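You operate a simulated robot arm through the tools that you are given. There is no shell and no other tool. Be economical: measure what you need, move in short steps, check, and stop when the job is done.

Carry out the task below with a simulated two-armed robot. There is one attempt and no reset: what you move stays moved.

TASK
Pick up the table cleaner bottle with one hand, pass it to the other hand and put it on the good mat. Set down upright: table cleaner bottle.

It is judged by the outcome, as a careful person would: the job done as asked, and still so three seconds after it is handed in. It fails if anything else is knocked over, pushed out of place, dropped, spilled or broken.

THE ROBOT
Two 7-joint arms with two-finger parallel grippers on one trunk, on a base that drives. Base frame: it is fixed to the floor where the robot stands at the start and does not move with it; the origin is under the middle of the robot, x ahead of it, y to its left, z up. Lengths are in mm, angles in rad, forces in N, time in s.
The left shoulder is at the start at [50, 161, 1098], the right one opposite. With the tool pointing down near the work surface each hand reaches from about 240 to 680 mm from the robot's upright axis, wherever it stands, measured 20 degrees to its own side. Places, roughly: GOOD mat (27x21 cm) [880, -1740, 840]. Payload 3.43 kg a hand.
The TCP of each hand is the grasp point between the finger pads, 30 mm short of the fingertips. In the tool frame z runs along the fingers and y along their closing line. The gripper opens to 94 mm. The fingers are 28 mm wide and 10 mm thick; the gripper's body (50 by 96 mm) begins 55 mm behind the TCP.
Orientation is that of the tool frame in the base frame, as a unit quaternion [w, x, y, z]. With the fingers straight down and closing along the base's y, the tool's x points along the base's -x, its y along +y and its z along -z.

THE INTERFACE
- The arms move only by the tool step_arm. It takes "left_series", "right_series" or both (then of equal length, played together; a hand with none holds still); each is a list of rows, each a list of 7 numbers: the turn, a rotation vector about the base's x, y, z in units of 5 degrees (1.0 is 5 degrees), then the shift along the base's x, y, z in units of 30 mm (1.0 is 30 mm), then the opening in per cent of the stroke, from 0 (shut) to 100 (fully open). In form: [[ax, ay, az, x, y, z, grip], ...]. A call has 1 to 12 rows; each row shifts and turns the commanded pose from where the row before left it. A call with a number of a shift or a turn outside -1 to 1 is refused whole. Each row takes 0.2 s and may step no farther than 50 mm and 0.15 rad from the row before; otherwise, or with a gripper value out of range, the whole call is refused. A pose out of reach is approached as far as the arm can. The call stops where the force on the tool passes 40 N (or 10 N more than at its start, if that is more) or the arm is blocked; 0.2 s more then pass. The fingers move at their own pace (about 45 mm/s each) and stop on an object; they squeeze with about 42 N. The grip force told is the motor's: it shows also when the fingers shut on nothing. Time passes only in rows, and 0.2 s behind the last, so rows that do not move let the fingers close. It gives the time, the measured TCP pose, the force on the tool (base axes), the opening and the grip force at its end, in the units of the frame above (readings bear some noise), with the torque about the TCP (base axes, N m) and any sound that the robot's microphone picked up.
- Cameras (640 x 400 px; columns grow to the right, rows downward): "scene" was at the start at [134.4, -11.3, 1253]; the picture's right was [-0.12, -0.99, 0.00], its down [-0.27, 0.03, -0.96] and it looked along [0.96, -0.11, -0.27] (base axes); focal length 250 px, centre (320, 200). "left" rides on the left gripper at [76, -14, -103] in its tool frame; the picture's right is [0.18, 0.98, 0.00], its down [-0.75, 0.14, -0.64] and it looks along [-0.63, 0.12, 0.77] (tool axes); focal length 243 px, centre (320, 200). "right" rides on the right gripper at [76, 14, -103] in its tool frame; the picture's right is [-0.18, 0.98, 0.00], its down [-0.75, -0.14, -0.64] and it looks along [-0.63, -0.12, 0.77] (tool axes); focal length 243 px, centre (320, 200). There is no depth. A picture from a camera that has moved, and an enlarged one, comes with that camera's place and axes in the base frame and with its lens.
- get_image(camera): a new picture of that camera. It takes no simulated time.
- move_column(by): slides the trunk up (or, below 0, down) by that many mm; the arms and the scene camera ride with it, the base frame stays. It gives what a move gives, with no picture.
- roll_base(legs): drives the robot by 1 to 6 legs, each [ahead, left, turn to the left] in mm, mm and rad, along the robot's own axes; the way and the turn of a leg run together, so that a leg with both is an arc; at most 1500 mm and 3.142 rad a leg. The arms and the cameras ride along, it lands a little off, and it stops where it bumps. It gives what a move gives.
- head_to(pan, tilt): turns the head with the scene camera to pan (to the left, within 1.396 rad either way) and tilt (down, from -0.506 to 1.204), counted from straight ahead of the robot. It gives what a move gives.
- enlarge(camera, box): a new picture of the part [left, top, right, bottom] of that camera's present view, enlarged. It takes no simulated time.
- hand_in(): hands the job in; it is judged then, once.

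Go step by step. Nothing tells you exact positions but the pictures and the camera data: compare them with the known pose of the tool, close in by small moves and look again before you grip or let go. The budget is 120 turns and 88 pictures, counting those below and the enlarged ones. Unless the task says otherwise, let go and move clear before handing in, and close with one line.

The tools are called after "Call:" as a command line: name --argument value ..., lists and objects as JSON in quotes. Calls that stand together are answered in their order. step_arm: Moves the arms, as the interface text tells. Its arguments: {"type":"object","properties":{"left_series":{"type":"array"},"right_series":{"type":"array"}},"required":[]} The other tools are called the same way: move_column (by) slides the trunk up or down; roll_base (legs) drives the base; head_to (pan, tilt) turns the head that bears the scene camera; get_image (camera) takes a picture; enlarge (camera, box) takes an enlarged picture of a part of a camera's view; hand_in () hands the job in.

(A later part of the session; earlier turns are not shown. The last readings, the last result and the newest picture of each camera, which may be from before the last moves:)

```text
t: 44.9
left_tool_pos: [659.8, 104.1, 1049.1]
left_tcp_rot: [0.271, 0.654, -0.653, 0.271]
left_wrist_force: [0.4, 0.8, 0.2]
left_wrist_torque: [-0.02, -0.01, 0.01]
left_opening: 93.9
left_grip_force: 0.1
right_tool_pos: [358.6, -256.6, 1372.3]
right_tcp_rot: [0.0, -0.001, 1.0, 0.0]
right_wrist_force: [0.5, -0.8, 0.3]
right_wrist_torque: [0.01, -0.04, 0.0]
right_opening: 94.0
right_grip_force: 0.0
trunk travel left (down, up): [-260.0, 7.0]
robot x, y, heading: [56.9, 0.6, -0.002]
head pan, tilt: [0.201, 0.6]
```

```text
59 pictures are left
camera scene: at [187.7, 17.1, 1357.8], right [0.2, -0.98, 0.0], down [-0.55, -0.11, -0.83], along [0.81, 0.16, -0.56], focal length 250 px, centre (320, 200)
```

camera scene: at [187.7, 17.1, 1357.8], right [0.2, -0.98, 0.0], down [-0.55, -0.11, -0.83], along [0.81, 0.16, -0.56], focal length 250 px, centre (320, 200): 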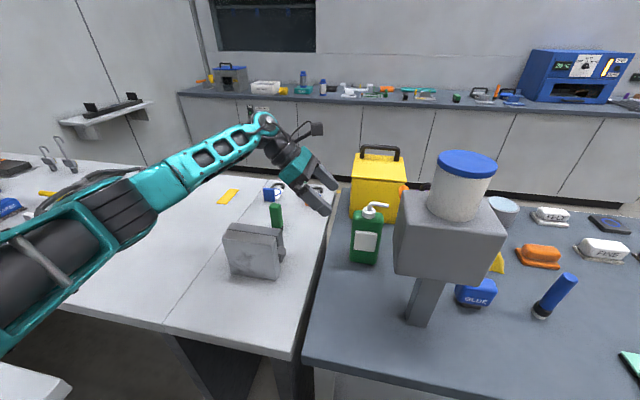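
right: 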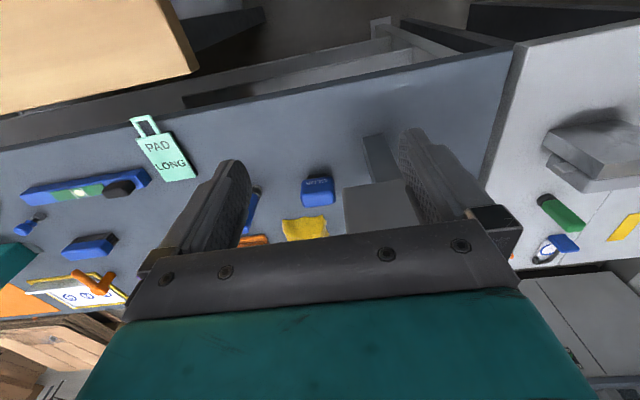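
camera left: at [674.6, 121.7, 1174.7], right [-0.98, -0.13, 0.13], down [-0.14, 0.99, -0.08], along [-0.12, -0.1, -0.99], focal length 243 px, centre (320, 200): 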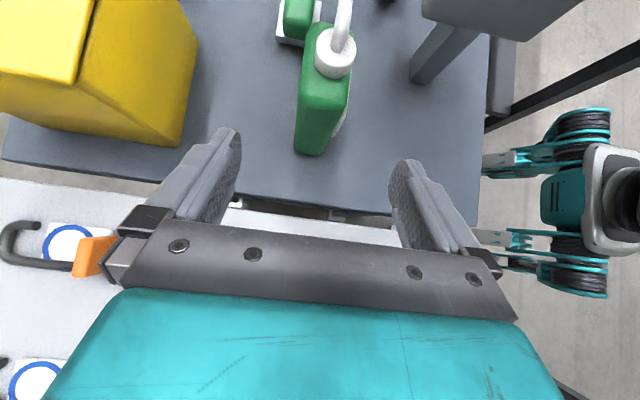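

Now there's clearance above the block. I approach the bottle diagonally and look again.

Call:
step_arm --left_series '[[0, 0, 0, 0, -0.6, -0.6, 100], [0, 0, 0, 0, -0.6, -0.6, 100], [0, 0, 0, 0, -0.6, -0.6, 100]]'

Call:
get_image --camera "left"

Call:
get_image --camera "scene"

```text
t: 45.7
left_tool_pos: [660.6, 50.4, 996.0]
left_tcp_rot: [0.27, 0.653, -0.653, 0.271]
left_wrist_force: [-0.3, 1.0, 0.2]
left_wrist_torque: [0.02, -0.02, -0.01]
left_opening: 94.0
left_grip_force: 0.0
right_tool_pos: [359.7, -257.1, 1371.8]
right_tcp_rot: [0.001, 0.0, 1.0, 0.0]
right_wrist_force: [0.8, 0.3, -0.6]
right_wrist_torque: [0.01, 0.04, 0.02]
right_opening: 93.9
right_grip_force: 0.2
trunk travel left (down, up): [-260.0, 7.0]
robot x, y, heading: [60.2, -1.0, 0.0]
head pan, tilt: [0.201, 0.6]
```

```text
58 pictures are left
camera left: at [674.7, 66.6, 1121.5], right [-0.98, -0.13, 0.13], down [-0.14, 0.99, -0.08], along [-0.12, -0.1, -0.99], focal length 243 px, centre (320, 200)
```

left: 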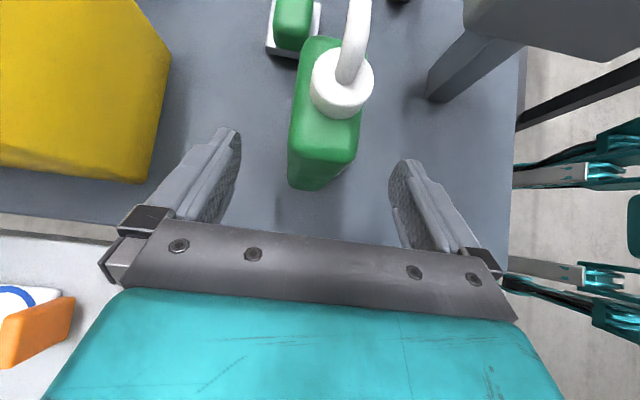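

```text
57 pictures are left
camera scene: at [187.9, 16.8, 1357.8], right [0.2, -0.98, 0.0], down [-0.55, -0.11, -0.82], along [0.81, 0.16, -0.57], focal length 250 px, centre (320, 200)
```

scene: 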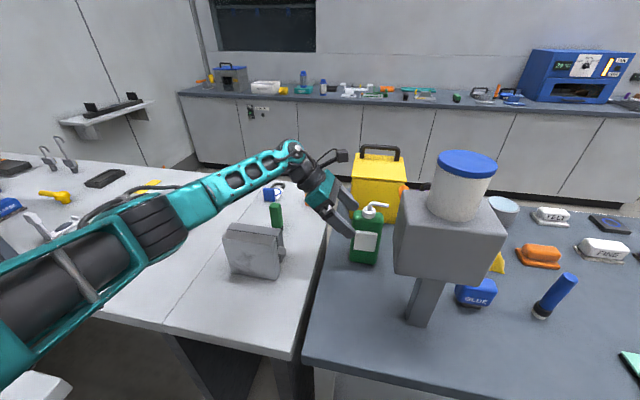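

Centred well. I go the last 42 mm diagonally.

Call:
step_arm --left_series '[[0, 0, 0, 0, -0.5, -0.5, 100], [0, 0, 0, 0, -0.5, -0.5, 100], [0, 0, 0, 0, -0.4, -0.4, 100]]'

Call:
get_image --camera "left"

Call:
enlarge --camera "scene" --box '[280, 130, 440, 290]'

```text
t: 46.5
left_tool_pos: [660.0, 8.0, 953.0]
left_tcp_rot: [0.27, 0.654, -0.652, 0.272]
left_wrist_force: [0.2, -0.2, 0.1]
left_wrist_torque: [0.02, -0.01, 0.02]
left_opening: 94.0
left_grip_force: 0.2
right_tool_pos: [359.1, -257.9, 1371.7]
right_tcp_rot: [0.0, 0.0, 1.0, 0.0]
right_wrist_force: [0.4, -0.4, 0.1]
right_wrist_torque: [0.0, 0.02, 0.0]
right_opening: 93.9
right_grip_force: 0.1
trunk travel left (down, up): [-260.0, 7.0]
robot x, y, heading: [58.0, 3.2, 0.002]
head pan, tilt: [0.201, 0.6]
```

```text
56 pictures are left
camera left: at [673.9, 24.9, 1079.3], right [-0.98, -0.13, 0.13], down [-0.14, 0.99, -0.08], along [-0.12, -0.1, -0.99], focal length 243 px, centre (320, 200)
```

left: 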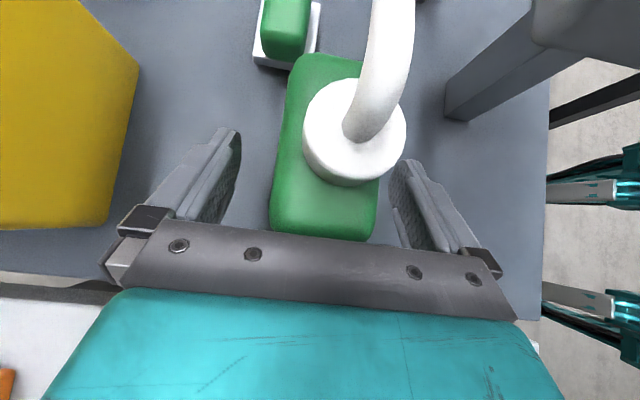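

```text
2.50 times, centred on (360, 210) of scene
camera zoom: at [187.8, 16.9, 1357.8], right [0.2, -0.98, 0.0], down [-0.55, -0.11, -0.83], along [0.81, 0.16, -0.56], focal length 625 px, centre (220, 175)
```

zoom: 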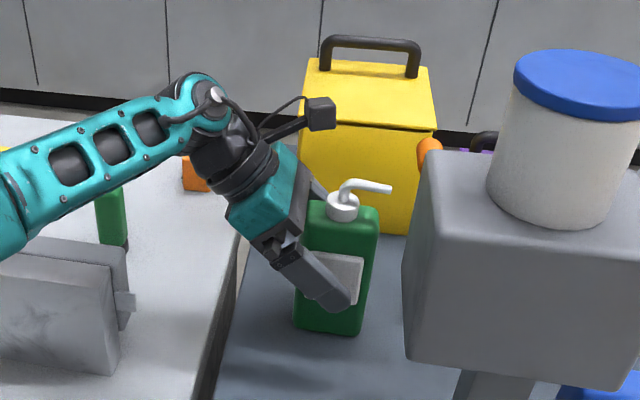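

Fingers straddle the body cleanly. Closing.

Call:
step_arm --left_series '[[0, 0, 0, 0, 0, 0, 0], [0, 0, 0, 0, 0, 0, 0], [0, 0, 0, 0, 0, 0, 0], [0, 0, 0, 0, 0, 0, 0], [0, 0, 0, 0, 0, 0, 0], [0, 0, 0, 0, 0, 0, 0]]'

Call:
step_arm --left_series '[[0, 0, 0, 0, 0, 0.3, 0], [0, 0, 0, 0, 0, 0.5, 0], [0, 0, 0, 0, 0, 0.5, 0]]'

Call:
get_image --camera "scene"

```text
t: 47.9
left_tool_pos: [659.6, 8.3, 953.8]
left_tcp_rot: [0.27, 0.654, -0.653, 0.271]
left_wrist_force: [2.1, 0.0, 0.5]
left_wrist_torque: [0.14, -0.07, -0.02]
left_opening: 44.1
left_grip_force: 42.0
right_tool_pos: [358.8, -256.1, 1372.7]
right_tcp_rot: [0.0, -0.001, 1.0, 0.0]
right_wrist_force: [-0.9, -0.1, -0.6]
right_wrist_torque: [0.02, -0.01, -0.02]
right_opening: 94.1
right_grip_force: 0.0
trunk travel left (down, up): [-260.0, 7.0]
robot x, y, heading: [56.9, -0.4, -0.002]
head pan, tilt: [0.201, 0.6]
```

```text
t: 48.7
left_tool_pos: [658.7, 9.2, 990.6]
left_tcp_rot: [0.271, 0.654, -0.652, 0.271]
left_wrist_force: [0.0, 0.4, -5.0]
left_wrist_torque: [0.03, -0.03, 0.03]
left_opening: 44.3
left_grip_force: 41.6
right_tool_pos: [359.4, -256.9, 1371.7]
right_tcp_rot: [0.001, -0.001, 1.0, 0.0]
right_wrist_force: [0.7, 0.6, -0.6]
right_wrist_torque: [-0.02, 0.03, -0.03]
right_opening: 94.0
right_grip_force: 0.1
trunk travel left (down, up): [-260.0, 7.0]
robot x, y, heading: [55.6, -2.5, -0.002]
head pan, tilt: [0.201, 0.6]
```

```text
54 pictures are left
camera scene: at [188.1, 17.3, 1357.7], right [0.2, -0.98, 0.0], down [-0.55, -0.11, -0.82], along [0.81, 0.16, -0.57], focal length 250 px, centre (320, 200)
```

scene: 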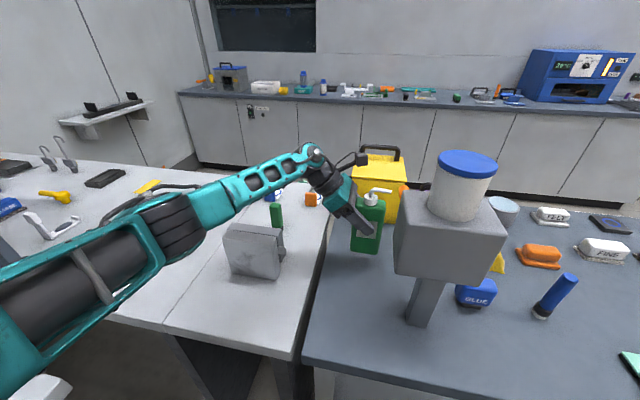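

Lifted, upright, about 0.5 kg. Now raise it high above everything.

Call:
step_arm --left_series '[[0, 0, 0, 0, 0.2, 0.9, 0], [0, 0, 0, 0, 0.2, 0.9, 0], [0, 0, 0, 0, 0.2, 0.9, 0], [0, 0, 0, 0, 0.2, 0.9, 0], [0, 0, 0, 0, 0.2, 0.9, 0], [0, 0, 0, 0, 0.2, 0.9, 0], [0, 0, 0, 0, 0.2, 0.9, 0], [0, 0, 0, 0, 0.2, 0.9, 0], [0, 0, 0, 0, 0.2, 0.9, 0], [0, 0, 0, 0, 0.2, 0.9, 0], [0, 0, 0, 0, 0.2, 0.9, 0], [0, 0, 0, 0, 0.2, 0.9, 0]]'

Call:
get_image --camera "scene"

```text
t: 51.3
left_tool_pos: [659.4, 82.1, 1317.3]
left_tcp_rot: [0.27, 0.654, -0.652, 0.271]
left_wrist_force: [-0.2, 0.0, -5.2]
left_wrist_torque: [0.02, -0.02, 0.01]
left_opening: 44.1
left_grip_force: 42.0
right_tool_pos: [359.8, -257.9, 1373.3]
right_tcp_rot: [0.0, 0.0, 1.0, -0.001]
right_wrist_force: [-0.2, 0.0, 0.5]
right_wrist_torque: [0.03, -0.03, -0.02]
right_opening: 93.9
right_grip_force: 0.0
trunk travel left (down, up): [-260.0, 7.0]
robot x, y, heading: [58.7, 2.9, 0.001]
head pan, tilt: [0.201, 0.6]
```

```text
53 pictures are left
camera scene: at [187.7, 16.8, 1357.8], right [0.2, -0.98, 0.0], down [-0.55, -0.11, -0.83], along [0.81, 0.16, -0.56], focal length 250 px, centre (320, 200)
```

scene: 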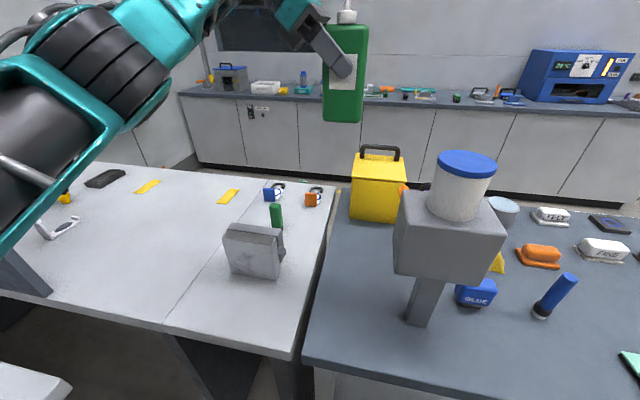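

The bottle is high and clear. I back the base 60 mm to where it started, and draw the left hand in to x≈520 for the handover.

Call:
roll_base --legs '[[-60, 0, 0]]'

Call:
step_arm --left_series '[[0, 0, 0, -0.6, 0, 0, 0], [0, 0, 0, -0.6, 0, 0, 0], [0, 0, 0, -0.6, 0, 0, 0], [0, 0, 0, -0.6, 0, 0, 0]]' --right_series '[[0, 0, 0, 0, 0, 0, 100], [0, 0, 0, 0, 0, 0, 100], [0, 0, 0, 0, 0, 0, 100], [0, 0, 0, 0, 0, 0, 100]]'

Call:
step_arm --right_series '[[0, -1, 0, 0.3, 0.2, -0.25, 100], [0, -1, 0, 0.3, 0.2, -0.25, 100], [0, -1, 0, 0.3, 0.2, -0.25, 100], [0, -1, 0, 0.3, 0.2, -0.25, 100], [0, -1, 0, 0.3, 0.2, -0.25, 100], [0, -1, 0, 0.3, 0.2, -0.25, 100], [0, -1, 0, 0.3, 0.2, -0.25, 100], [0, -1, 0, 0.3, 0.2, -0.25, 100], [0, -1, 0, 0.2, 0.2, -0.25, 100], [0, -1, 0, 0, 0.2, -0.25, 100], [0, -1, 0, 0, 0.2, -0.25, 100]]'

Call:
head_to --pan 0.0 --tilt 0.25

Call:
get_image --camera "scene"

Call:
get_image --camera "right"

```text
t: 52.3
left_tool_pos: [598.3, 81.7, 1317.0]
left_tcp_rot: [0.271, 0.654, -0.653, 0.271]
left_wrist_force: [-1.7, 0.3, -5.1]
left_wrist_torque: [0.04, -0.02, 0.0]
left_opening: 44.5
left_grip_force: 42.2
right_tool_pos: [298.1, -256.3, 1373.3]
right_tcp_rot: [0.0, 0.0, 1.0, 0.0]
right_wrist_force: [0.2, -0.1, 1.0]
right_wrist_torque: [0.02, -0.07, 0.01]
right_opening: 93.8
right_grip_force: 0.1
trunk travel left (down, up): [-260.0, 7.0]
robot x, y, heading: [-1.3, -4.5, -0.002]
head pan, tilt: [0.201, 0.6]
```

```text
t: 53.3
left_tool_pos: [527.6, 82.2, 1318.2]
left_tcp_rot: [0.27, 0.654, -0.652, 0.271]
left_wrist_force: [-0.2, 0.7, -5.0]
left_wrist_torque: [0.0, -0.03, 0.0]
left_opening: 44.2
left_grip_force: 42.5
right_tool_pos: [299.1, -257.2, 1372.1]
right_tcp_rot: [-0.001, 0.0, 1.0, 0.001]
right_wrist_force: [0.5, 0.2, 0.5]
right_wrist_torque: [-0.02, -0.01, -0.04]
right_opening: 94.2
right_grip_force: 0.1
trunk travel left (down, up): [-260.0, 7.0]
robot x, y, heading: [2.2, -0.7, -0.001]
head pan, tilt: [0.201, 0.6]
```

```text
t: 55.7
left_tool_pos: [527.4, 82.6, 1318.3]
left_tcp_rot: [0.27, 0.653, -0.653, 0.271]
left_wrist_force: [1.3, -0.5, -4.9]
left_wrist_torque: [0.05, 0.02, 0.01]
left_opening: 44.2
left_grip_force: 42.1
right_tool_pos: [378.0, -191.9, 1287.2]
right_tcp_rot: [0.463, 0.001, 0.886, 0.0]
right_wrist_force: [-0.4, 0.6, 0.6]
right_wrist_torque: [0.0, -0.01, 0.02]
right_opening: 94.0
right_grip_force: 0.2
trunk travel left (down, up): [-260.0, 7.0]
robot x, y, heading: [-2.0, -4.6, -0.0]
head pan, tilt: [0.201, 0.6]
```

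```text
t: 56.5
left_tool_pos: [526.9, 82.5, 1316.5]
left_tcp_rot: [0.271, 0.654, -0.653, 0.271]
left_wrist_force: [0.1, 0.1, -4.4]
left_wrist_torque: [0.1, 0.0, 0.03]
left_opening: 44.3
left_grip_force: 42.3
right_tool_pos: [377.1, -190.8, 1289.7]
right_tcp_rot: [0.462, -0.001, 0.887, 0.001]
right_wrist_force: [0.8, -0.6, -0.2]
right_wrist_torque: [-0.01, 0.02, -0.02]
right_opening: 93.9
right_grip_force: 0.1
trunk travel left (down, up): [-260.0, 7.0]
robot x, y, heading: [-1.0, 1.3, 0.001]
head pan, tilt: [0.0, 0.25]
```

```text
52 pictures are left
camera scene: at [134.5, -0.3, 1389.9], right [0.0, -1.0, 0.0], down [-0.25, 0.0, -0.97], along [0.97, 0.0, -0.25], focal length 250 px, centre (320, 200)
```

scene: 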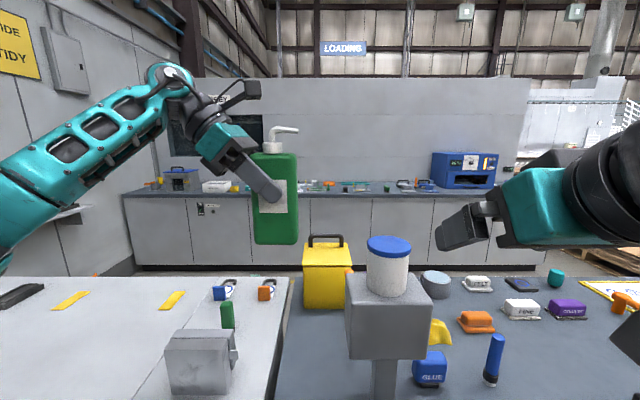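

```text
51 pictures are left
camera right: at [250.1, -177.7, 1285.1], right [0.11, 0.98, 0.15], down [-0.09, -0.14, 0.99], along [0.99, -0.12, 0.08], focal length 243 px, centre (320, 200)
```

right: 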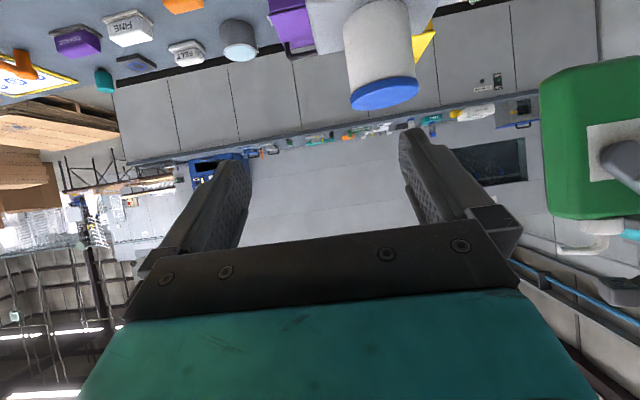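

Bottle axis ≈ (527, 72), base z ≈1222, upright. I slide the right hand across in front of it, 120 mm short.

Call:
step_arm --right_series '[[0, 0, 0, 0, 0.98, -0.06, 100], [0, 0, 0, 0, 0.98, -0.06, 100], [0, 0, 0, 0, 0.98, -0.06, 100], [0, 0, 0, 0, 0.98, -0.06, 100], [0, 0, 0, 0, 0.98, -0.06, 100], [0, 0, 0, 0, 0.98, -0.06, 100], [0, 0, 0, 0, 0.98, -0.06, 100], [0, 0, 0, 0, 0.98, -0.06, 100], [0, 0, 0, 0, 0.98, -0.06, 100]]'

Call:
get_image --camera "right"

Call:
get_image --camera "left"

Call:
get_image --camera "scene"

```text
t: 58.5
left_tool_pos: [526.8, 82.7, 1318.3]
left_tcp_rot: [0.271, 0.653, -0.653, 0.271]
left_wrist_force: [0.1, 0.1, -4.7]
left_wrist_torque: [0.04, -0.04, 0.01]
left_opening: 44.2
left_grip_force: 41.7
right_tool_pos: [376.2, 75.6, 1273.4]
right_tcp_rot: [0.462, 0.0, 0.887, -0.001]
right_wrist_force: [-1.1, 0.0, -1.0]
right_wrist_torque: [0.01, 0.01, -0.02]
right_opening: 93.8
right_grip_force: 0.1
trunk travel left (down, up): [-260.0, 7.0]
robot x, y, heading: [-3.1, 3.2, 0.002]
head pan, tilt: [0.0, 0.25]
```

```text
50 pictures are left
camera right: at [248.8, 89.2, 1269.1], right [0.11, 0.98, 0.15], down [-0.09, -0.14, 0.99], along [0.99, -0.12, 0.08], focal length 243 px, centre (320, 200)
```

right: 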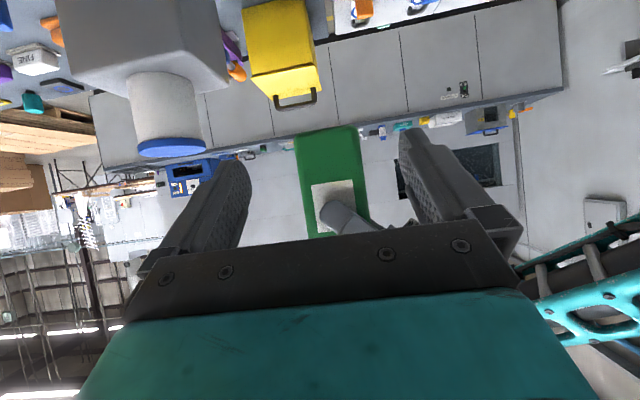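

```text
49 pictures are left
camera left: at [541.8, 100.9, 1443.3], right [-0.98, -0.13, 0.13], down [-0.14, 0.99, -0.08], along [-0.12, -0.1, -0.99], focal length 243 px, centre (320, 200)
```

left: 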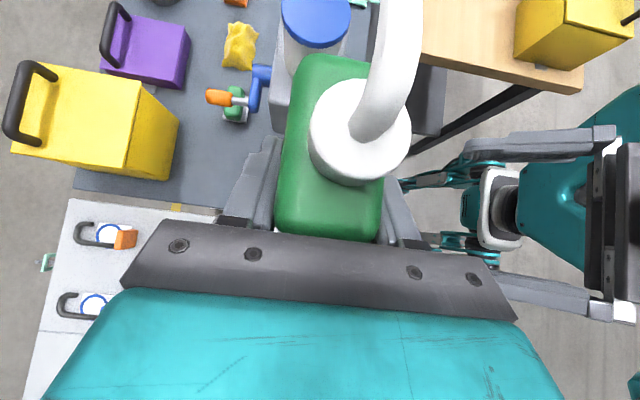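

```text
48 pictures are left
camera scene: at [134.3, 0.5, 1390.0], right [0.0, -1.0, 0.0], down [-0.25, 0.0, -0.97], along [0.97, 0.0, -0.25], focal length 250 px, centre (320, 200)
```

scene: 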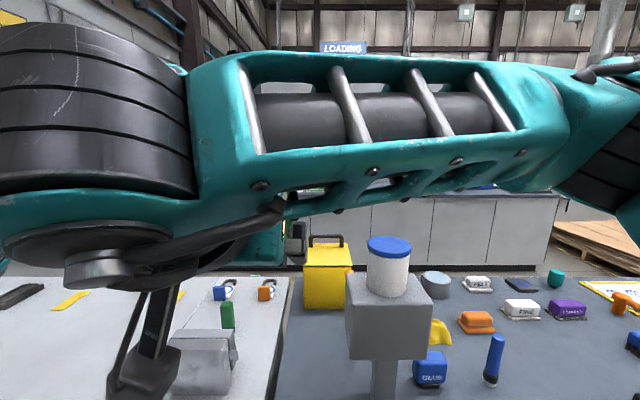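

Aligned: bottle centred between the right fingers. I advance 100 mm and check.

Call:
step_arm --right_series '[[0, 0, 0, 0.7, -0.03, 0, 100], [0, 0, 0, 0.7, 0, 0, 100], [0, 0, 0, 0.7, 0, 0, 100], [0, 0, 0, 0.7, 0, 0, 100], [0, 0, 0, 0.5, 0, 0, 100]]'

Call:
get_image --camera "right"

Call:
get_image --camera "left"

```text
t: 59.7
left_tool_pos: [528.0, 82.1, 1317.4]
left_tcp_rot: [0.27, 0.654, -0.652, 0.271]
left_wrist_force: [-0.2, -0.6, -4.1]
left_wrist_torque: [0.07, 0.0, 0.02]
left_opening: 44.6
left_grip_force: 42.0
right_tool_pos: [476.2, 72.4, 1272.9]
right_tcp_rot: [0.462, 0.0, 0.887, 0.0]
right_wrist_force: [-0.4, -0.5, -0.4]
right_wrist_torque: [0.0, -0.01, -0.03]
right_opening: 93.8
right_grip_force: 0.1
trunk travel left (down, up): [-260.0, 7.0]
robot x, y, heading: [-3.6, 1.3, 0.001]
head pan, tilt: [0.0, 0.25]
```

```text
47 pictures are left
camera right: at [348.6, 84.9, 1269.0], right [0.11, 0.98, 0.15], down [-0.09, -0.14, 0.99], along [0.99, -0.12, 0.08], focal length 243 px, centre (320, 200)
```

right: 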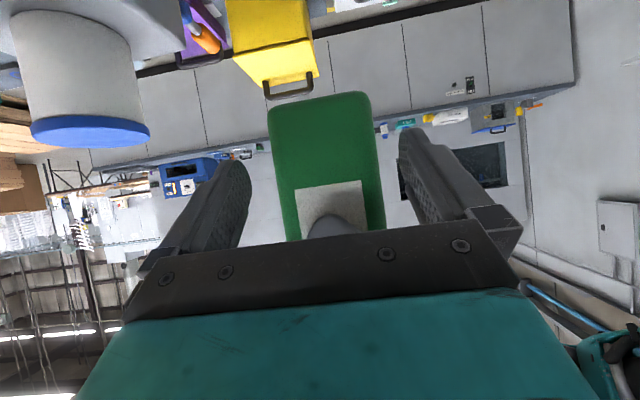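

```text
46 pictures are left
camera left: at [542.1, 99.8, 1443.2], right [-0.98, -0.13, 0.13], down [-0.14, 0.99, -0.08], along [-0.12, -0.1, -0.99], focal length 243 px, centre (320, 200)
```

left: 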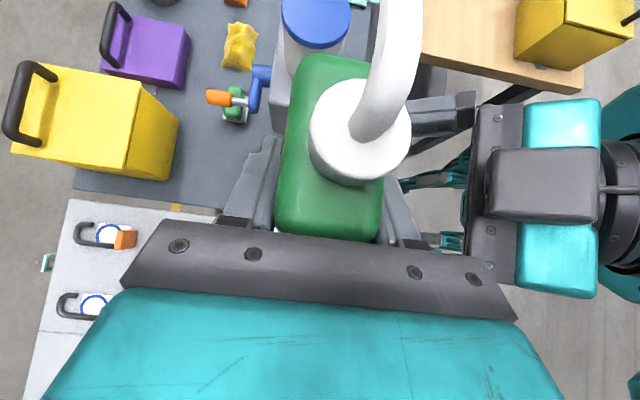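

Good alignment, gap to the left finger about 45 mm. I advance 35 mm more in small steps.

Call:
step_arm --right_series '[[0, 0, 0, 0.4, 0, 0, 100], [0, 0, 0, 0.4, 0, 0, 100], [0, 0, 0, 0.35, 0, 0, 100]]'

Call:
get_image --camera "left"

Call:
get_image --camera "right"

```text
t: 60.5
left_tool_pos: [527.2, 82.0, 1315.7]
left_tcp_rot: [0.27, 0.654, -0.653, 0.271]
left_wrist_force: [-0.8, -0.1, -4.5]
left_wrist_torque: [0.05, 0.0, 0.0]
left_opening: 44.3
left_grip_force: 41.7
right_tool_pos: [509.4, 72.9, 1273.3]
right_tcp_rot: [0.462, 0.0, 0.887, 0.0]
right_wrist_force: [-0.6, 0.1, 0.8]
right_wrist_torque: [0.01, -0.01, 0.01]
right_opening: 94.0
right_grip_force: 0.1
trunk travel left (down, up): [-260.0, 7.0]
robot x, y, heading: [-3.0, -1.6, 0.005]
head pan, tilt: [0.0, 0.25]
```

```text
45 pictures are left
camera left: at [542.1, 99.9, 1443.2], right [-0.98, -0.13, 0.13], down [-0.14, 0.99, -0.08], along [-0.12, -0.1, -0.99], focal length 243 px, centre (320, 200)
```

left: 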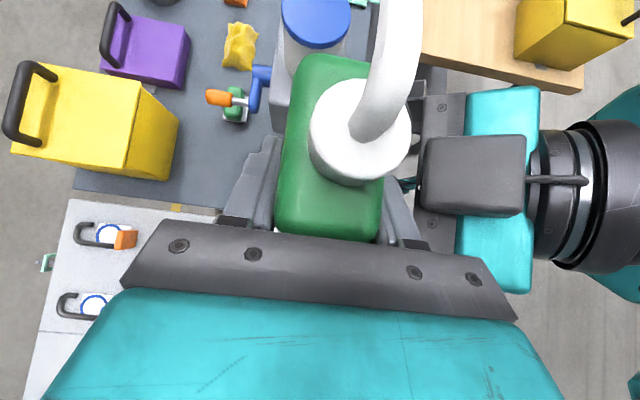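

```text
44 pictures are left
camera right: at [382.0, 86.0, 1269.5], right [0.11, 0.98, 0.15], down [-0.09, -0.14, 0.99], along [0.99, -0.12, 0.08], focal length 243 px, centre (320, 200)
```

right: 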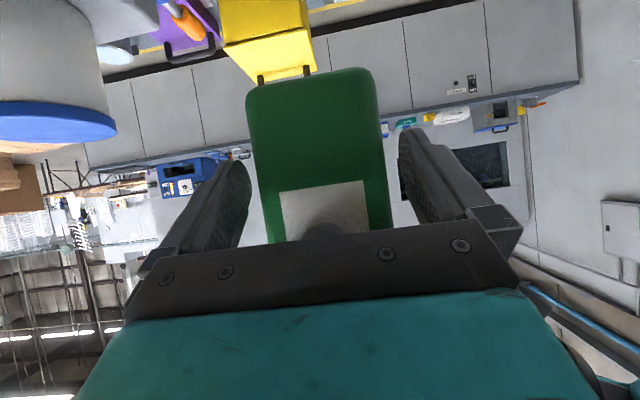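

Everything is clear and centred. Closing the right hand while the left holds.

Call:
step_arm --right_series '[[0, 0, 0, 0, 0, 0, 0], [0, 0, 0, 0, 0, 0, 0], [0, 0, 0, 0, 0, 0, 0], [0, 0, 0, 0, 0, 0, 0], [0, 0, 0, 0, 0, 0, 0]]'

Call:
get_image --camera "right"

```text
t: 61.7
left_tool_pos: [527.2, 83.0, 1316.4]
left_tcp_rot: [0.271, 0.654, -0.653, 0.271]
left_wrist_force: [-3.0, -4.1, -5.2]
left_wrist_torque: [-0.12, 0.04, 0.08]
left_opening: 44.3
left_grip_force: 42.1
right_tool_pos: [509.4, 73.7, 1273.9]
right_tcp_rot: [0.462, 0.001, 0.887, -0.001]
right_wrist_force: [2.3, 3.0, 0.0]
right_wrist_torque: [-0.03, 0.07, 0.03]
right_opening: 75.7
right_grip_force: 41.8
trunk travel left (down, up): [-260.0, 7.0]
robot x, y, heading: [-3.0, 3.4, 0.001]
head pan, tilt: [0.0, 0.25]
```

```text
43 pictures are left
camera right: at [381.6, 86.0, 1269.6], right [0.11, 0.98, 0.15], down [-0.09, -0.14, 0.99], along [0.99, -0.12, 0.08], focal length 243 px, centre (320, 200)
```

right: 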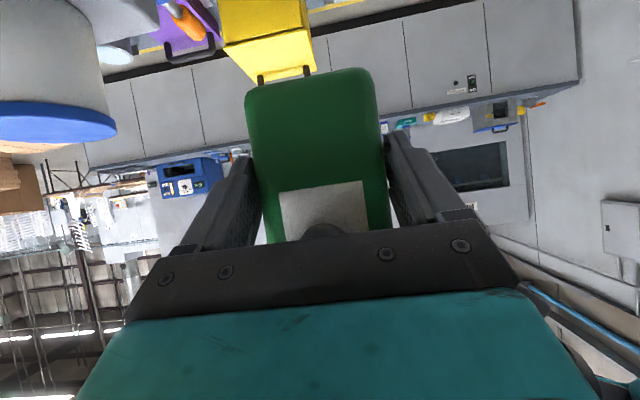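

Right hand holds it (75.7 mm). I open the left just a little (not to bump the right palm), then withdraw it up and left.

Call:
step_arm --left_series '[[0, 0, 0, 0, 0, 0, 58], [0, 0, 0, 0, 0, 0, 58], [0, 0, 0, 0, 0, 0, 58]]'

Call:
get_image --camera "left"

```text
t: 62.5
left_tool_pos: [528.1, 82.3, 1316.5]
left_tcp_rot: [0.27, 0.654, -0.652, 0.271]
left_wrist_force: [0.5, -1.7, -5.3]
left_wrist_torque: [-0.29, 0.0, -0.14]
left_opening: 54.7
left_grip_force: 0.2
right_tool_pos: [509.8, 72.9, 1275.8]
right_tcp_rot: [0.461, 0.0, 0.887, 0.0]
right_wrist_force: [1.2, 0.7, -0.6]
right_wrist_torque: [0.23, -0.02, 0.14]
right_opening: 75.8
right_grip_force: 42.5
trunk travel left (down, up): [-260.0, 7.0]
robot x, y, heading: [-5.0, -2.0, 0.003]
head pan, tilt: [0.0, 0.25]
```

```text
42 pictures are left
camera left: at [542.0, 100.0, 1443.3], right [-0.98, -0.13, 0.13], down [-0.14, 0.99, -0.08], along [-0.12, -0.1, -0.99], focal length 243 px, centre (320, 200)
```

left: 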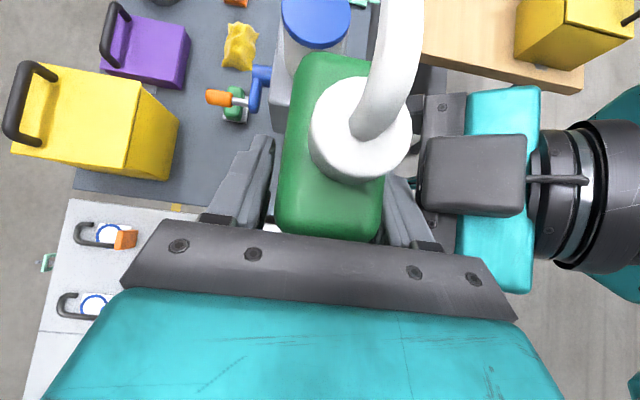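

The left wrist still reads 5 N down; I open it slightly more and re-read.

Call:
step_arm --left_series '[[0, 0, 0, 0, 0, 0, 64], [0, 0, 0, 0, 0, 0, 64], [0, 0, 0, 0, 0, 0, 64]]'

Call:
get_image --camera "right"

```text
t: 63.3
left_tool_pos: [528.4, 83.0, 1317.3]
left_tcp_rot: [0.27, 0.654, -0.652, 0.272]
left_wrist_force: [7.9, 1.3, -5.1]
left_wrist_torque: [-0.27, 0.19, -0.26]
left_opening: 56.2
left_grip_force: 0.1
right_tool_pos: [509.8, 73.9, 1274.2]
right_tcp_rot: [0.462, -0.001, 0.887, 0.001]
right_wrist_force: [-6.4, -2.3, 0.0]
right_wrist_torque: [0.34, -0.5, 0.31]
right_opening: 75.9
right_grip_force: 41.4
trunk travel left (down, up): [-260.0, 7.0]
robot x, y, heading: [-1.1, -1.4, 0.003]
head pan, tilt: [0.0, 0.25]
```

```text
41 pictures are left
camera right: at [381.5, 86.0, 1269.6], right [0.11, 0.98, 0.15], down [-0.09, -0.14, 0.99], along [0.99, -0.12, 0.08], focal length 243 px, centre (320, 200)
```

right: 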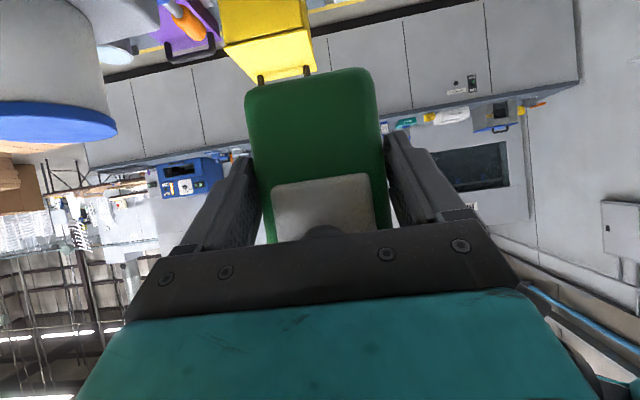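

The label looks different; I enlarge to see, from both hands' cameras.

Call:
enlarge --camera "right" --box '[230, 130, 420, 250]'

Call:
enlarge --camera "left" --box '[220, 110, 480, 270]'

```text
3.33 times, centred on (325, 190) of right
camera zoom: at [381.5, 86.0, 1269.6], right [0.11, 0.98, 0.15], down [-0.09, -0.14, 0.99], along [0.99, -0.12, 0.08], focal length 809 px, centre (303, 233)
```

zoom: 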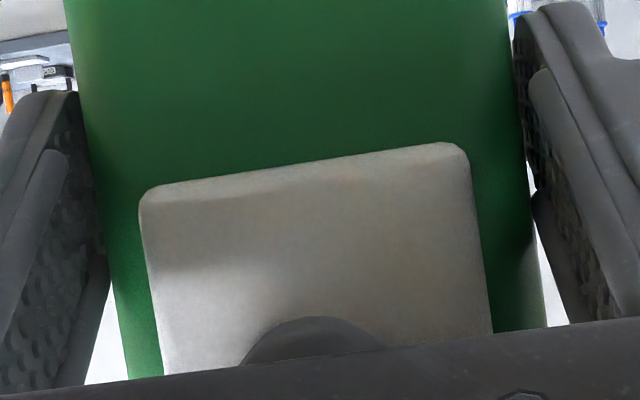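

```text
2.46 times, centred on (350, 190) of left
camera zoom: at [542.2, 100.3, 1443.2], right [-0.98, -0.13, 0.13], down [-0.14, 0.99, -0.08], along [-0.12, -0.1, -0.99], focal length 597 px, centre (246, 225)
```

zoom: 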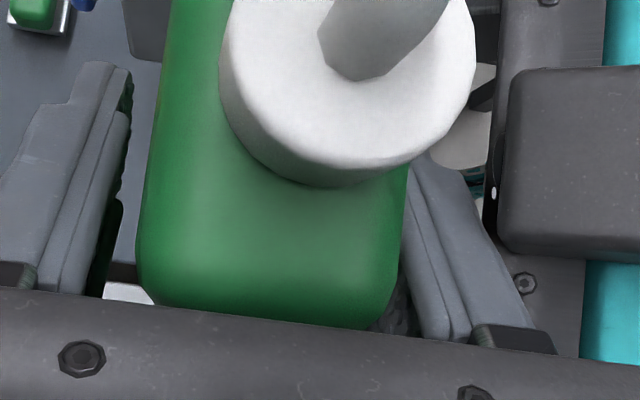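

Rear finger is free, the front one touches the right hand. I ease the left opening back a bit and nudge it down-tool slightly to see who carries the weight.

Call:
step_arm --left_series '[[0, 0, 0, 0, 0, 0, 56], [0, 0, 0, 0, 0, -0.1, 56], [0, 0, 0, 0, 0, 0, 56]]'

Call:
enlarge --camera "right" --box '[230, 130, 420, 250]'

```text
t: 64.1
left_tool_pos: [527.0, 82.6, 1315.0]
left_tcp_rot: [-0.271, -0.653, 0.653, -0.272]
left_wrist_force: [-1.4, 1.9, 7.8]
left_wrist_torque: [-0.14, 0.43, -0.13]
left_opening: 53.6
left_grip_force: 0.7
right_tool_pos: [510.4, 71.5, 1272.4]
right_tcp_rot: [0.461, 0.001, 0.888, -0.002]
right_wrist_force: [0.8, -2.0, -6.8]
right_wrist_torque: [0.23, -0.14, 0.1]
right_opening: 76.1
right_grip_force: 42.0
trunk travel left (down, up): [-260.0, 7.0]
robot x, y, heading: [-0.1, 0.8, -0.005]
head pan, tilt: [0.0, 0.25]
```

```text
3.33 times, centred on (325, 190) of right
camera zoom: at [381.8, 85.5, 1268.4], right [0.11, 0.98, 0.15], down [-0.09, -0.14, 0.99], along [0.99, -0.12, 0.07], focal length 809 px, centre (303, 233)
```

zoom: 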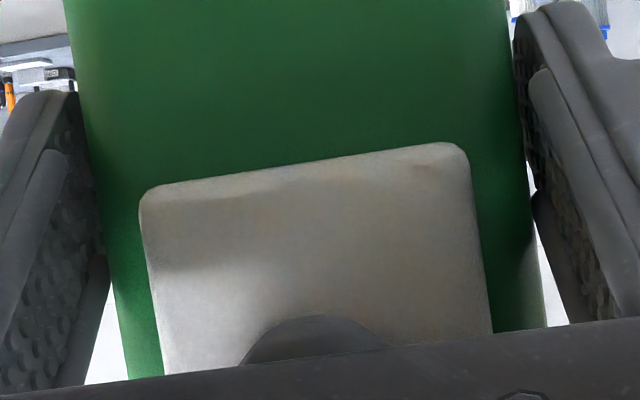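

The front finger is nearly sandwiched between label and right palm. I restore height, centre it between them and read forces.

Call:
step_arm --left_series '[[0, 0, 0, 0, 0, 0.07, 54], [0, 0, 0, 0, 0, 0, 54], [0, 0, 0, 0, 0, 0, 54]]'

Call:
step_arm --left_series '[[0, 0, 0, 0, 0.12, 0.12, 54], [0, 0, 0, 0, 0, 0, 54]]'

```text
t: 64.9
left_tool_pos: [527.2, 82.7, 1315.9]
left_tcp_rot: [0.269, 0.654, -0.652, 0.271]
left_wrist_force: [-5.4, 6.7, 6.9]
left_wrist_torque: [-0.13, 0.3, -0.26]
left_opening: 53.6
left_grip_force: 2.1
right_tool_pos: [510.9, 73.3, 1273.2]
right_tcp_rot: [0.46, 0.001, 0.888, 0.0]
right_wrist_force: [4.3, -5.7, -6.0]
right_wrist_torque: [0.34, 0.15, 0.11]
right_opening: 76.2
right_grip_force: 42.0
trunk travel left (down, up): [-260.0, 7.0]
robot x, y, heading: [2.8, -5.0, -0.004]
head pan, tilt: [0.0, 0.25]
```

```text
t: 65.5
left_tool_pos: [526.7, 83.8, 1318.1]
left_tcp_rot: [-0.271, -0.653, 0.654, -0.27]
left_wrist_force: [-7.3, -10.6, -5.2]
left_wrist_torque: [-0.08, -0.02, 0.36]
left_opening: 54.9
left_grip_force: 3.5
right_tool_pos: [508.4, 72.8, 1275.1]
right_tcp_rot: [0.463, -0.001, 0.886, 0.002]
right_wrist_force: [7.7, 9.2, 1.1]
right_wrist_torque: [-0.33, 0.33, -0.25]
right_opening: 76.0
right_grip_force: 41.6
trunk travel left (down, up): [-260.0, 7.0]
robot x, y, heading: [-1.7, -1.8, -0.001]
head pan, tilt: [0.0, 0.25]
```

The front finger stays trapped between label and right palm. Safer: re-close the left, let go with the right, back it off 10 mm for room, and regrip.

Call:
step_arm --left_series '[[0, 0, 0, 0, -0.08, -0.08, 20], [0, 0, 0, 0, 0, 0, 0], [0, 0, 0, 0, 0, 0, 0], [0, 0, 0, 0, 0, 0, 0], [0, 0, 0, 0, 0, 0, 0]]'

Call:
get_image --camera "left"

Call:
get_image --camera "right"

```text
t: 66.7
left_tool_pos: [527.8, 84.2, 1316.8]
left_tcp_rot: [0.271, 0.654, -0.652, 0.271]
left_wrist_force: [-5.3, -0.3, 0.0]
left_wrist_torque: [-0.22, 0.67, -0.53]
left_opening: 44.4
left_grip_force: 42.4
right_tool_pos: [510.0, 71.7, 1273.1]
right_tcp_rot: [0.462, 0.0, 0.887, 0.0]
right_wrist_force: [5.7, 0.6, 0.2]
right_wrist_torque: [0.21, -0.36, 0.47]
right_opening: 75.9
right_grip_force: 41.9
trunk travel left (down, up): [-260.0, 7.0]
robot x, y, heading: [1.9, -0.9, 0.0]
head pan, tilt: [0.0, 0.25]
```

```text
37 pictures are left
camera left: at [542.2, 101.1, 1442.9], right [-0.98, -0.13, 0.13], down [-0.14, 0.99, -0.08], along [-0.12, -0.1, -0.99], focal length 243 px, centre (320, 200)
```

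left: 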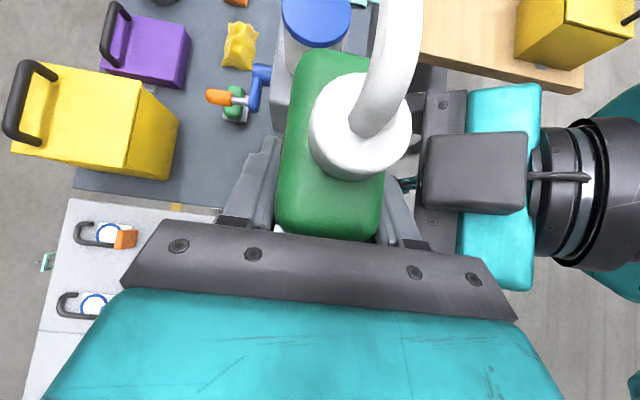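

```text
36 pictures are left
camera right: at [381.7, 85.8, 1269.5], right [0.11, 0.98, 0.15], down [-0.09, -0.14, 0.99], along [0.99, -0.12, 0.08], focal length 243 px, centre (320, 200)
```

right: 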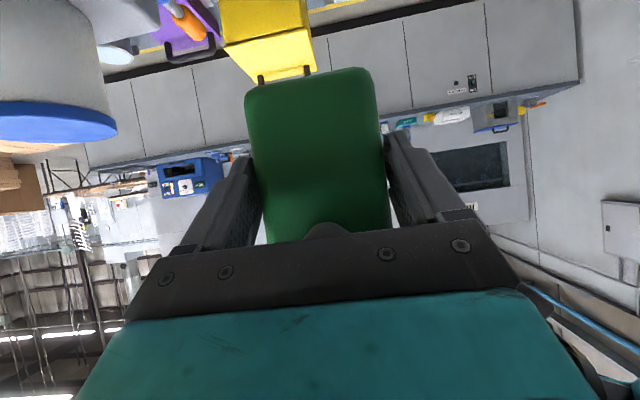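

The white label is no longer visible on the front! I must see where it is: zoom in and look below.

Call:
enlarge --camera "right" --box '[230, 130, 420, 250]'

Call:
head_to --pan 0.15 --tilt 0.8

Call:
get_image --camera "scene"

```text
3.33 times, centred on (325, 190) of right
camera zoom: at [381.7, 85.8, 1269.5], right [0.11, 0.98, 0.15], down [-0.09, -0.14, 0.99], along [0.99, -0.12, 0.08], focal length 809 px, centre (303, 233)
```

zoom: 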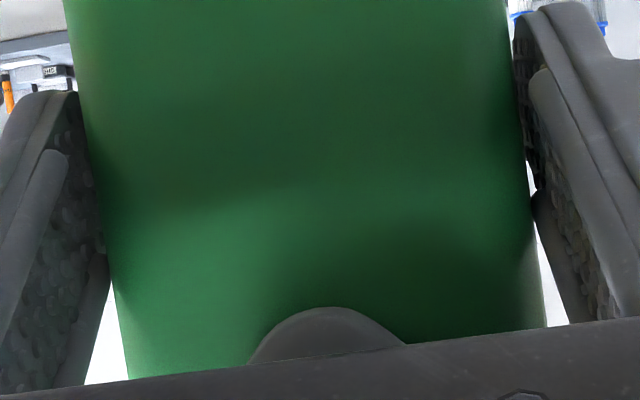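

```text
t: 67.7
left_tool_pos: [527.9, 83.7, 1316.5]
left_tcp_rot: [0.271, 0.654, -0.653, 0.27]
left_wrist_force: [-4.5, 1.1, -0.5]
left_wrist_torque: [0.02, 0.49, -0.29]
left_opening: 44.5
left_grip_force: 41.7
right_tool_pos: [509.0, 71.4, 1274.5]
right_tcp_rot: [0.462, 0.0, 0.887, 0.0]
right_wrist_force: [4.5, -1.2, 0.2]
right_wrist_torque: [0.07, -0.22, 0.2]
right_opening: 75.9
right_grip_force: 42.1
trunk travel left (down, up): [-260.0, 7.0]
robot x, y, heading: [1.9, 1.1, -0.002]
head pan, tilt: [0.15, 0.799]
```

```text
34 pictures are left
camera scene: at [120.8, 11.7, 1340.9], right [0.15, -0.99, 0.0], down [-0.71, -0.11, -0.7], along [0.69, 0.1, -0.72], focal length 250 px, centre (320, 200)
```

scene: 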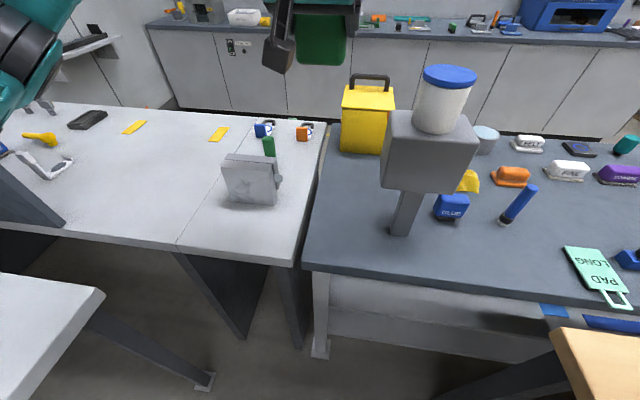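

Call:
enlarge --camera "scene" --box '[220, 120, 420, 380]'

Call:
head_to --pan 0.0 --tilt 1.2

Call:
get_image --camera "scene"

```text
1.54 times, centred on (320, 250) of scene
camera zoom: at [120.8, 11.7, 1340.9], right [0.15, -0.99, 0.0], down [-0.71, -0.11, -0.7], along [0.69, 0.1, -0.72], focal length 385 px, centre (320, 123)
```

zoom: 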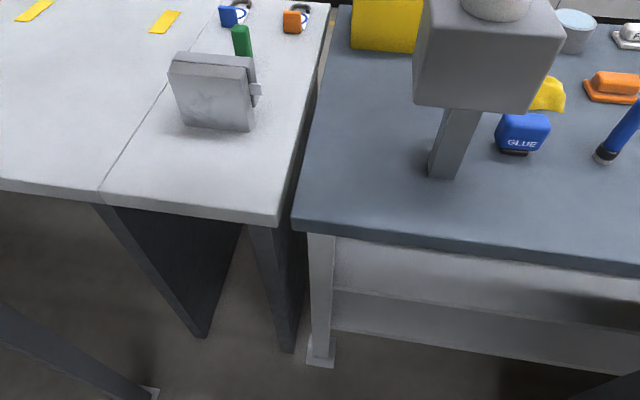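

```text
t: 68.6
left_tool_pos: [527.6, 83.4, 1316.4]
left_tcp_rot: [0.27, 0.654, -0.653, 0.271]
left_wrist_force: [-3.9, 2.7, 0.7]
left_wrist_torque: [0.13, 0.36, -0.21]
left_opening: 44.3
left_grip_force: 41.8
right_tool_pos: [508.9, 71.3, 1274.5]
right_tcp_rot: [0.462, 0.0, 0.887, 0.0]
right_wrist_force: [3.9, -2.1, -0.5]
right_wrist_torque: [-0.01, -0.14, 0.12]
right_opening: 75.8
right_grip_force: 42.0
trunk travel left (down, up): [-260.0, 7.0]
robot x, y, heading: [0.5, 0.8, -0.0]
head pan, tilt: [0.0, 1.201]
```

```text
32 pictures are left
camera scene: at [97.0, -0.3, 1313.2], right [0.0, -1.0, 0.0], down [-0.93, 0.0, -0.36], along [0.36, 0.0, -0.93], focal length 250 px, centre (320, 200)
```

scene: 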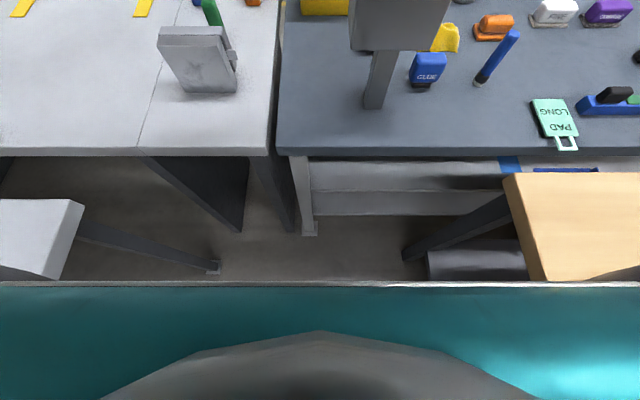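

No label on floor or table. I release the right and back off 25 mm to read the bottle's weight on the left and look.

Call:
step_arm --right_series '[[0, 0, 0, 0, 0, 0, 100], [0, 0, 0, 0, 0, 0, 100], [0, 0, 0, 0, 0, 0, 100], [0, 0, 0, -0.4, 0, 0, 100], [0, 0, 0, -0.4, 0, 0, 100], [0, 0, 0, 0, 0, 0, 100]]'

Call:
get_image --camera "right"

Call:
get_image --camera "left"

```text
t: 70.0
left_tool_pos: [527.5, 82.8, 1315.8]
left_tcp_rot: [0.271, 0.654, -0.653, 0.271]
left_wrist_force: [-0.5, -0.4, 0.3]
left_wrist_torque: [0.03, 0.01, 0.01]
left_opening: 44.3
left_grip_force: 42.0
right_tool_pos: [487.1, 72.3, 1274.5]
right_tcp_rot: [0.461, 0.002, 0.887, 0.0]
right_wrist_force: [0.5, 0.9, 0.2]
right_wrist_torque: [-0.01, 0.04, -0.01]
right_opening: 94.3
right_grip_force: 0.0
trunk travel left (down, up): [-260.0, 7.0]
robot x, y, heading: [-2.8, 1.4, 0.0]
head pan, tilt: [0.0, 1.201]
```

```text
31 pictures are left
camera right: at [359.0, 86.0, 1269.6], right [0.11, 0.98, 0.15], down [-0.09, -0.14, 0.99], along [0.99, -0.12, 0.08], focal length 243 px, centre (320, 200)
```

right: 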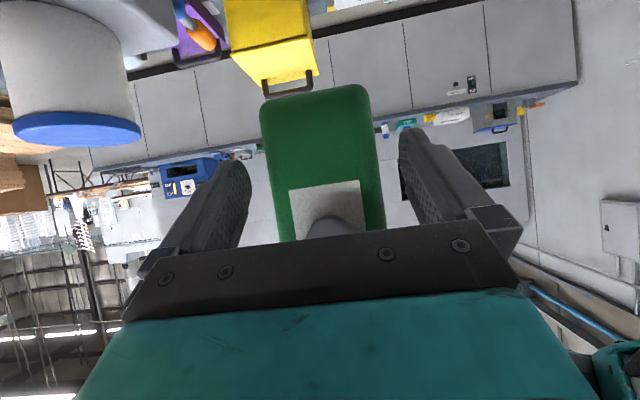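

```text
30 pictures are left
camera left: at [542.2, 100.7, 1442.9], right [-0.98, -0.13, 0.13], down [-0.14, 0.99, -0.08], along [-0.12, -0.1, -0.99], focal length 243 px, centre (320, 200)
```

left: 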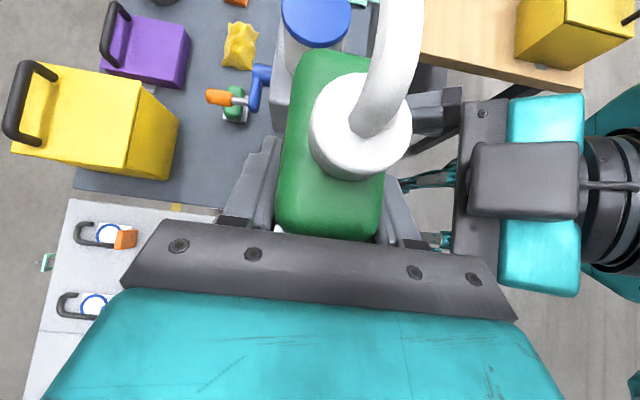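

The label was only an imaging artefact — it's back, and forces re-zero at each grip. I regrip with the right 5 mm less deep, then open the left just a few mm.

Call:
step_arm --right_series '[[0, 0, 0, 0.3, 0, 0, 100], [0, 0, 0, 0.25, 0, 0, 100], [0, 0, 0, 0, 0, 0, 0], [0, 0, 0, 0, 0, 0, 0], [0, 0, 0, 0, 0, 0, 0], [0, 0, 0, 0, 0, 0, 0]]'

Call:
step_arm --left_series '[[0, 0, 0, 0, 0, 0, 53], [0, 0, 0, 0, 0, 0, 53], [0, 0, 0, 0, 0, 0, 53]]'

```text
t: 71.4
left_tool_pos: [527.6, 83.6, 1316.0]
left_tcp_rot: [0.27, 0.655, -0.652, 0.271]
left_wrist_force: [1.0, 3.8, 0.2]
left_wrist_torque: [0.32, 0.18, -0.25]
left_opening: 44.6
left_grip_force: 41.8
right_tool_pos: [502.4, 72.2, 1271.3]
right_tcp_rot: [0.461, 0.0, 0.887, 0.0]
right_wrist_force: [-2.0, -2.7, -0.2]
right_wrist_torque: [-0.07, -0.24, 0.15]
right_opening: 75.9
right_grip_force: 41.9
trunk travel left (down, up): [-260.0, 7.0]
robot x, y, heading: [-3.2, 1.5, 0.001]
head pan, tilt: [0.0, 1.201]
```

```text
t: 72.2
left_tool_pos: [527.4, 82.4, 1317.4]
left_tcp_rot: [-0.271, -0.653, 0.653, -0.271]
left_wrist_force: [-7.9, 0.9, -0.9]
left_wrist_torque: [-0.11, -0.04, 0.07]
left_opening: 54.7
left_grip_force: 5.0
right_tool_pos: [502.3, 72.3, 1272.3]
right_tcp_rot: [0.461, 0.001, 0.887, -0.001]
right_wrist_force: [8.6, -0.7, -0.2]
right_wrist_torque: [0.16, 0.51, -0.15]
right_opening: 76.1
right_grip_force: 42.3
trunk travel left (down, up): [-260.0, 7.0]
robot x, y, heading: [-1.0, 0.6, 0.002]
head pan, tilt: [0.0, 1.201]
```

The opening sticks at ~54.7 with light force: the bottle is soft and springs back to that thickness. So I need ~59 mm; there is now room for it.

Call:
step_arm --left_series '[[0, 0, 0, 0, 0, 0, 63], [0, 0, 0, 0, 0, 0, 63], [0, 0, 0, 0, 0, 0, 63]]'

Call:
get_image --camera "left"

```text
t: 73.0
left_tool_pos: [527.7, 83.4, 1317.7]
left_tcp_rot: [0.271, 0.653, -0.653, 0.27]
left_wrist_force: [0.1, -0.2, -0.2]
left_wrist_torque: [0.01, 0.0, -0.02]
left_opening: 59.2
left_grip_force: 0.1
right_tool_pos: [502.8, 72.6, 1271.4]
right_tcp_rot: [0.461, 0.0, 0.887, 0.0]
right_wrist_force: [-0.3, 0.6, 0.5]
right_wrist_torque: [0.01, 0.13, 0.0]
right_opening: 75.9
right_grip_force: 41.7
trunk travel left (down, up): [-260.0, 7.0]
robot x, y, heading: [-2.5, -1.6, -0.001]
head pan, tilt: [0.0, 1.201]
```

```text
29 pictures are left
camera left: at [542.2, 100.8, 1443.0], right [-0.98, -0.13, 0.13], down [-0.14, 0.99, -0.08], along [-0.12, -0.1, -0.99], focal length 243 px, centre (320, 200)
```

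left: 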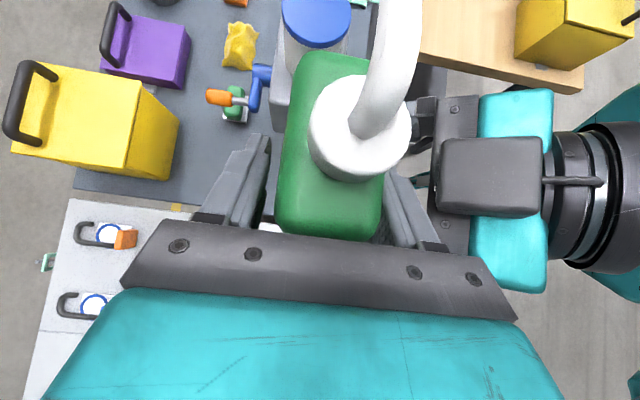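

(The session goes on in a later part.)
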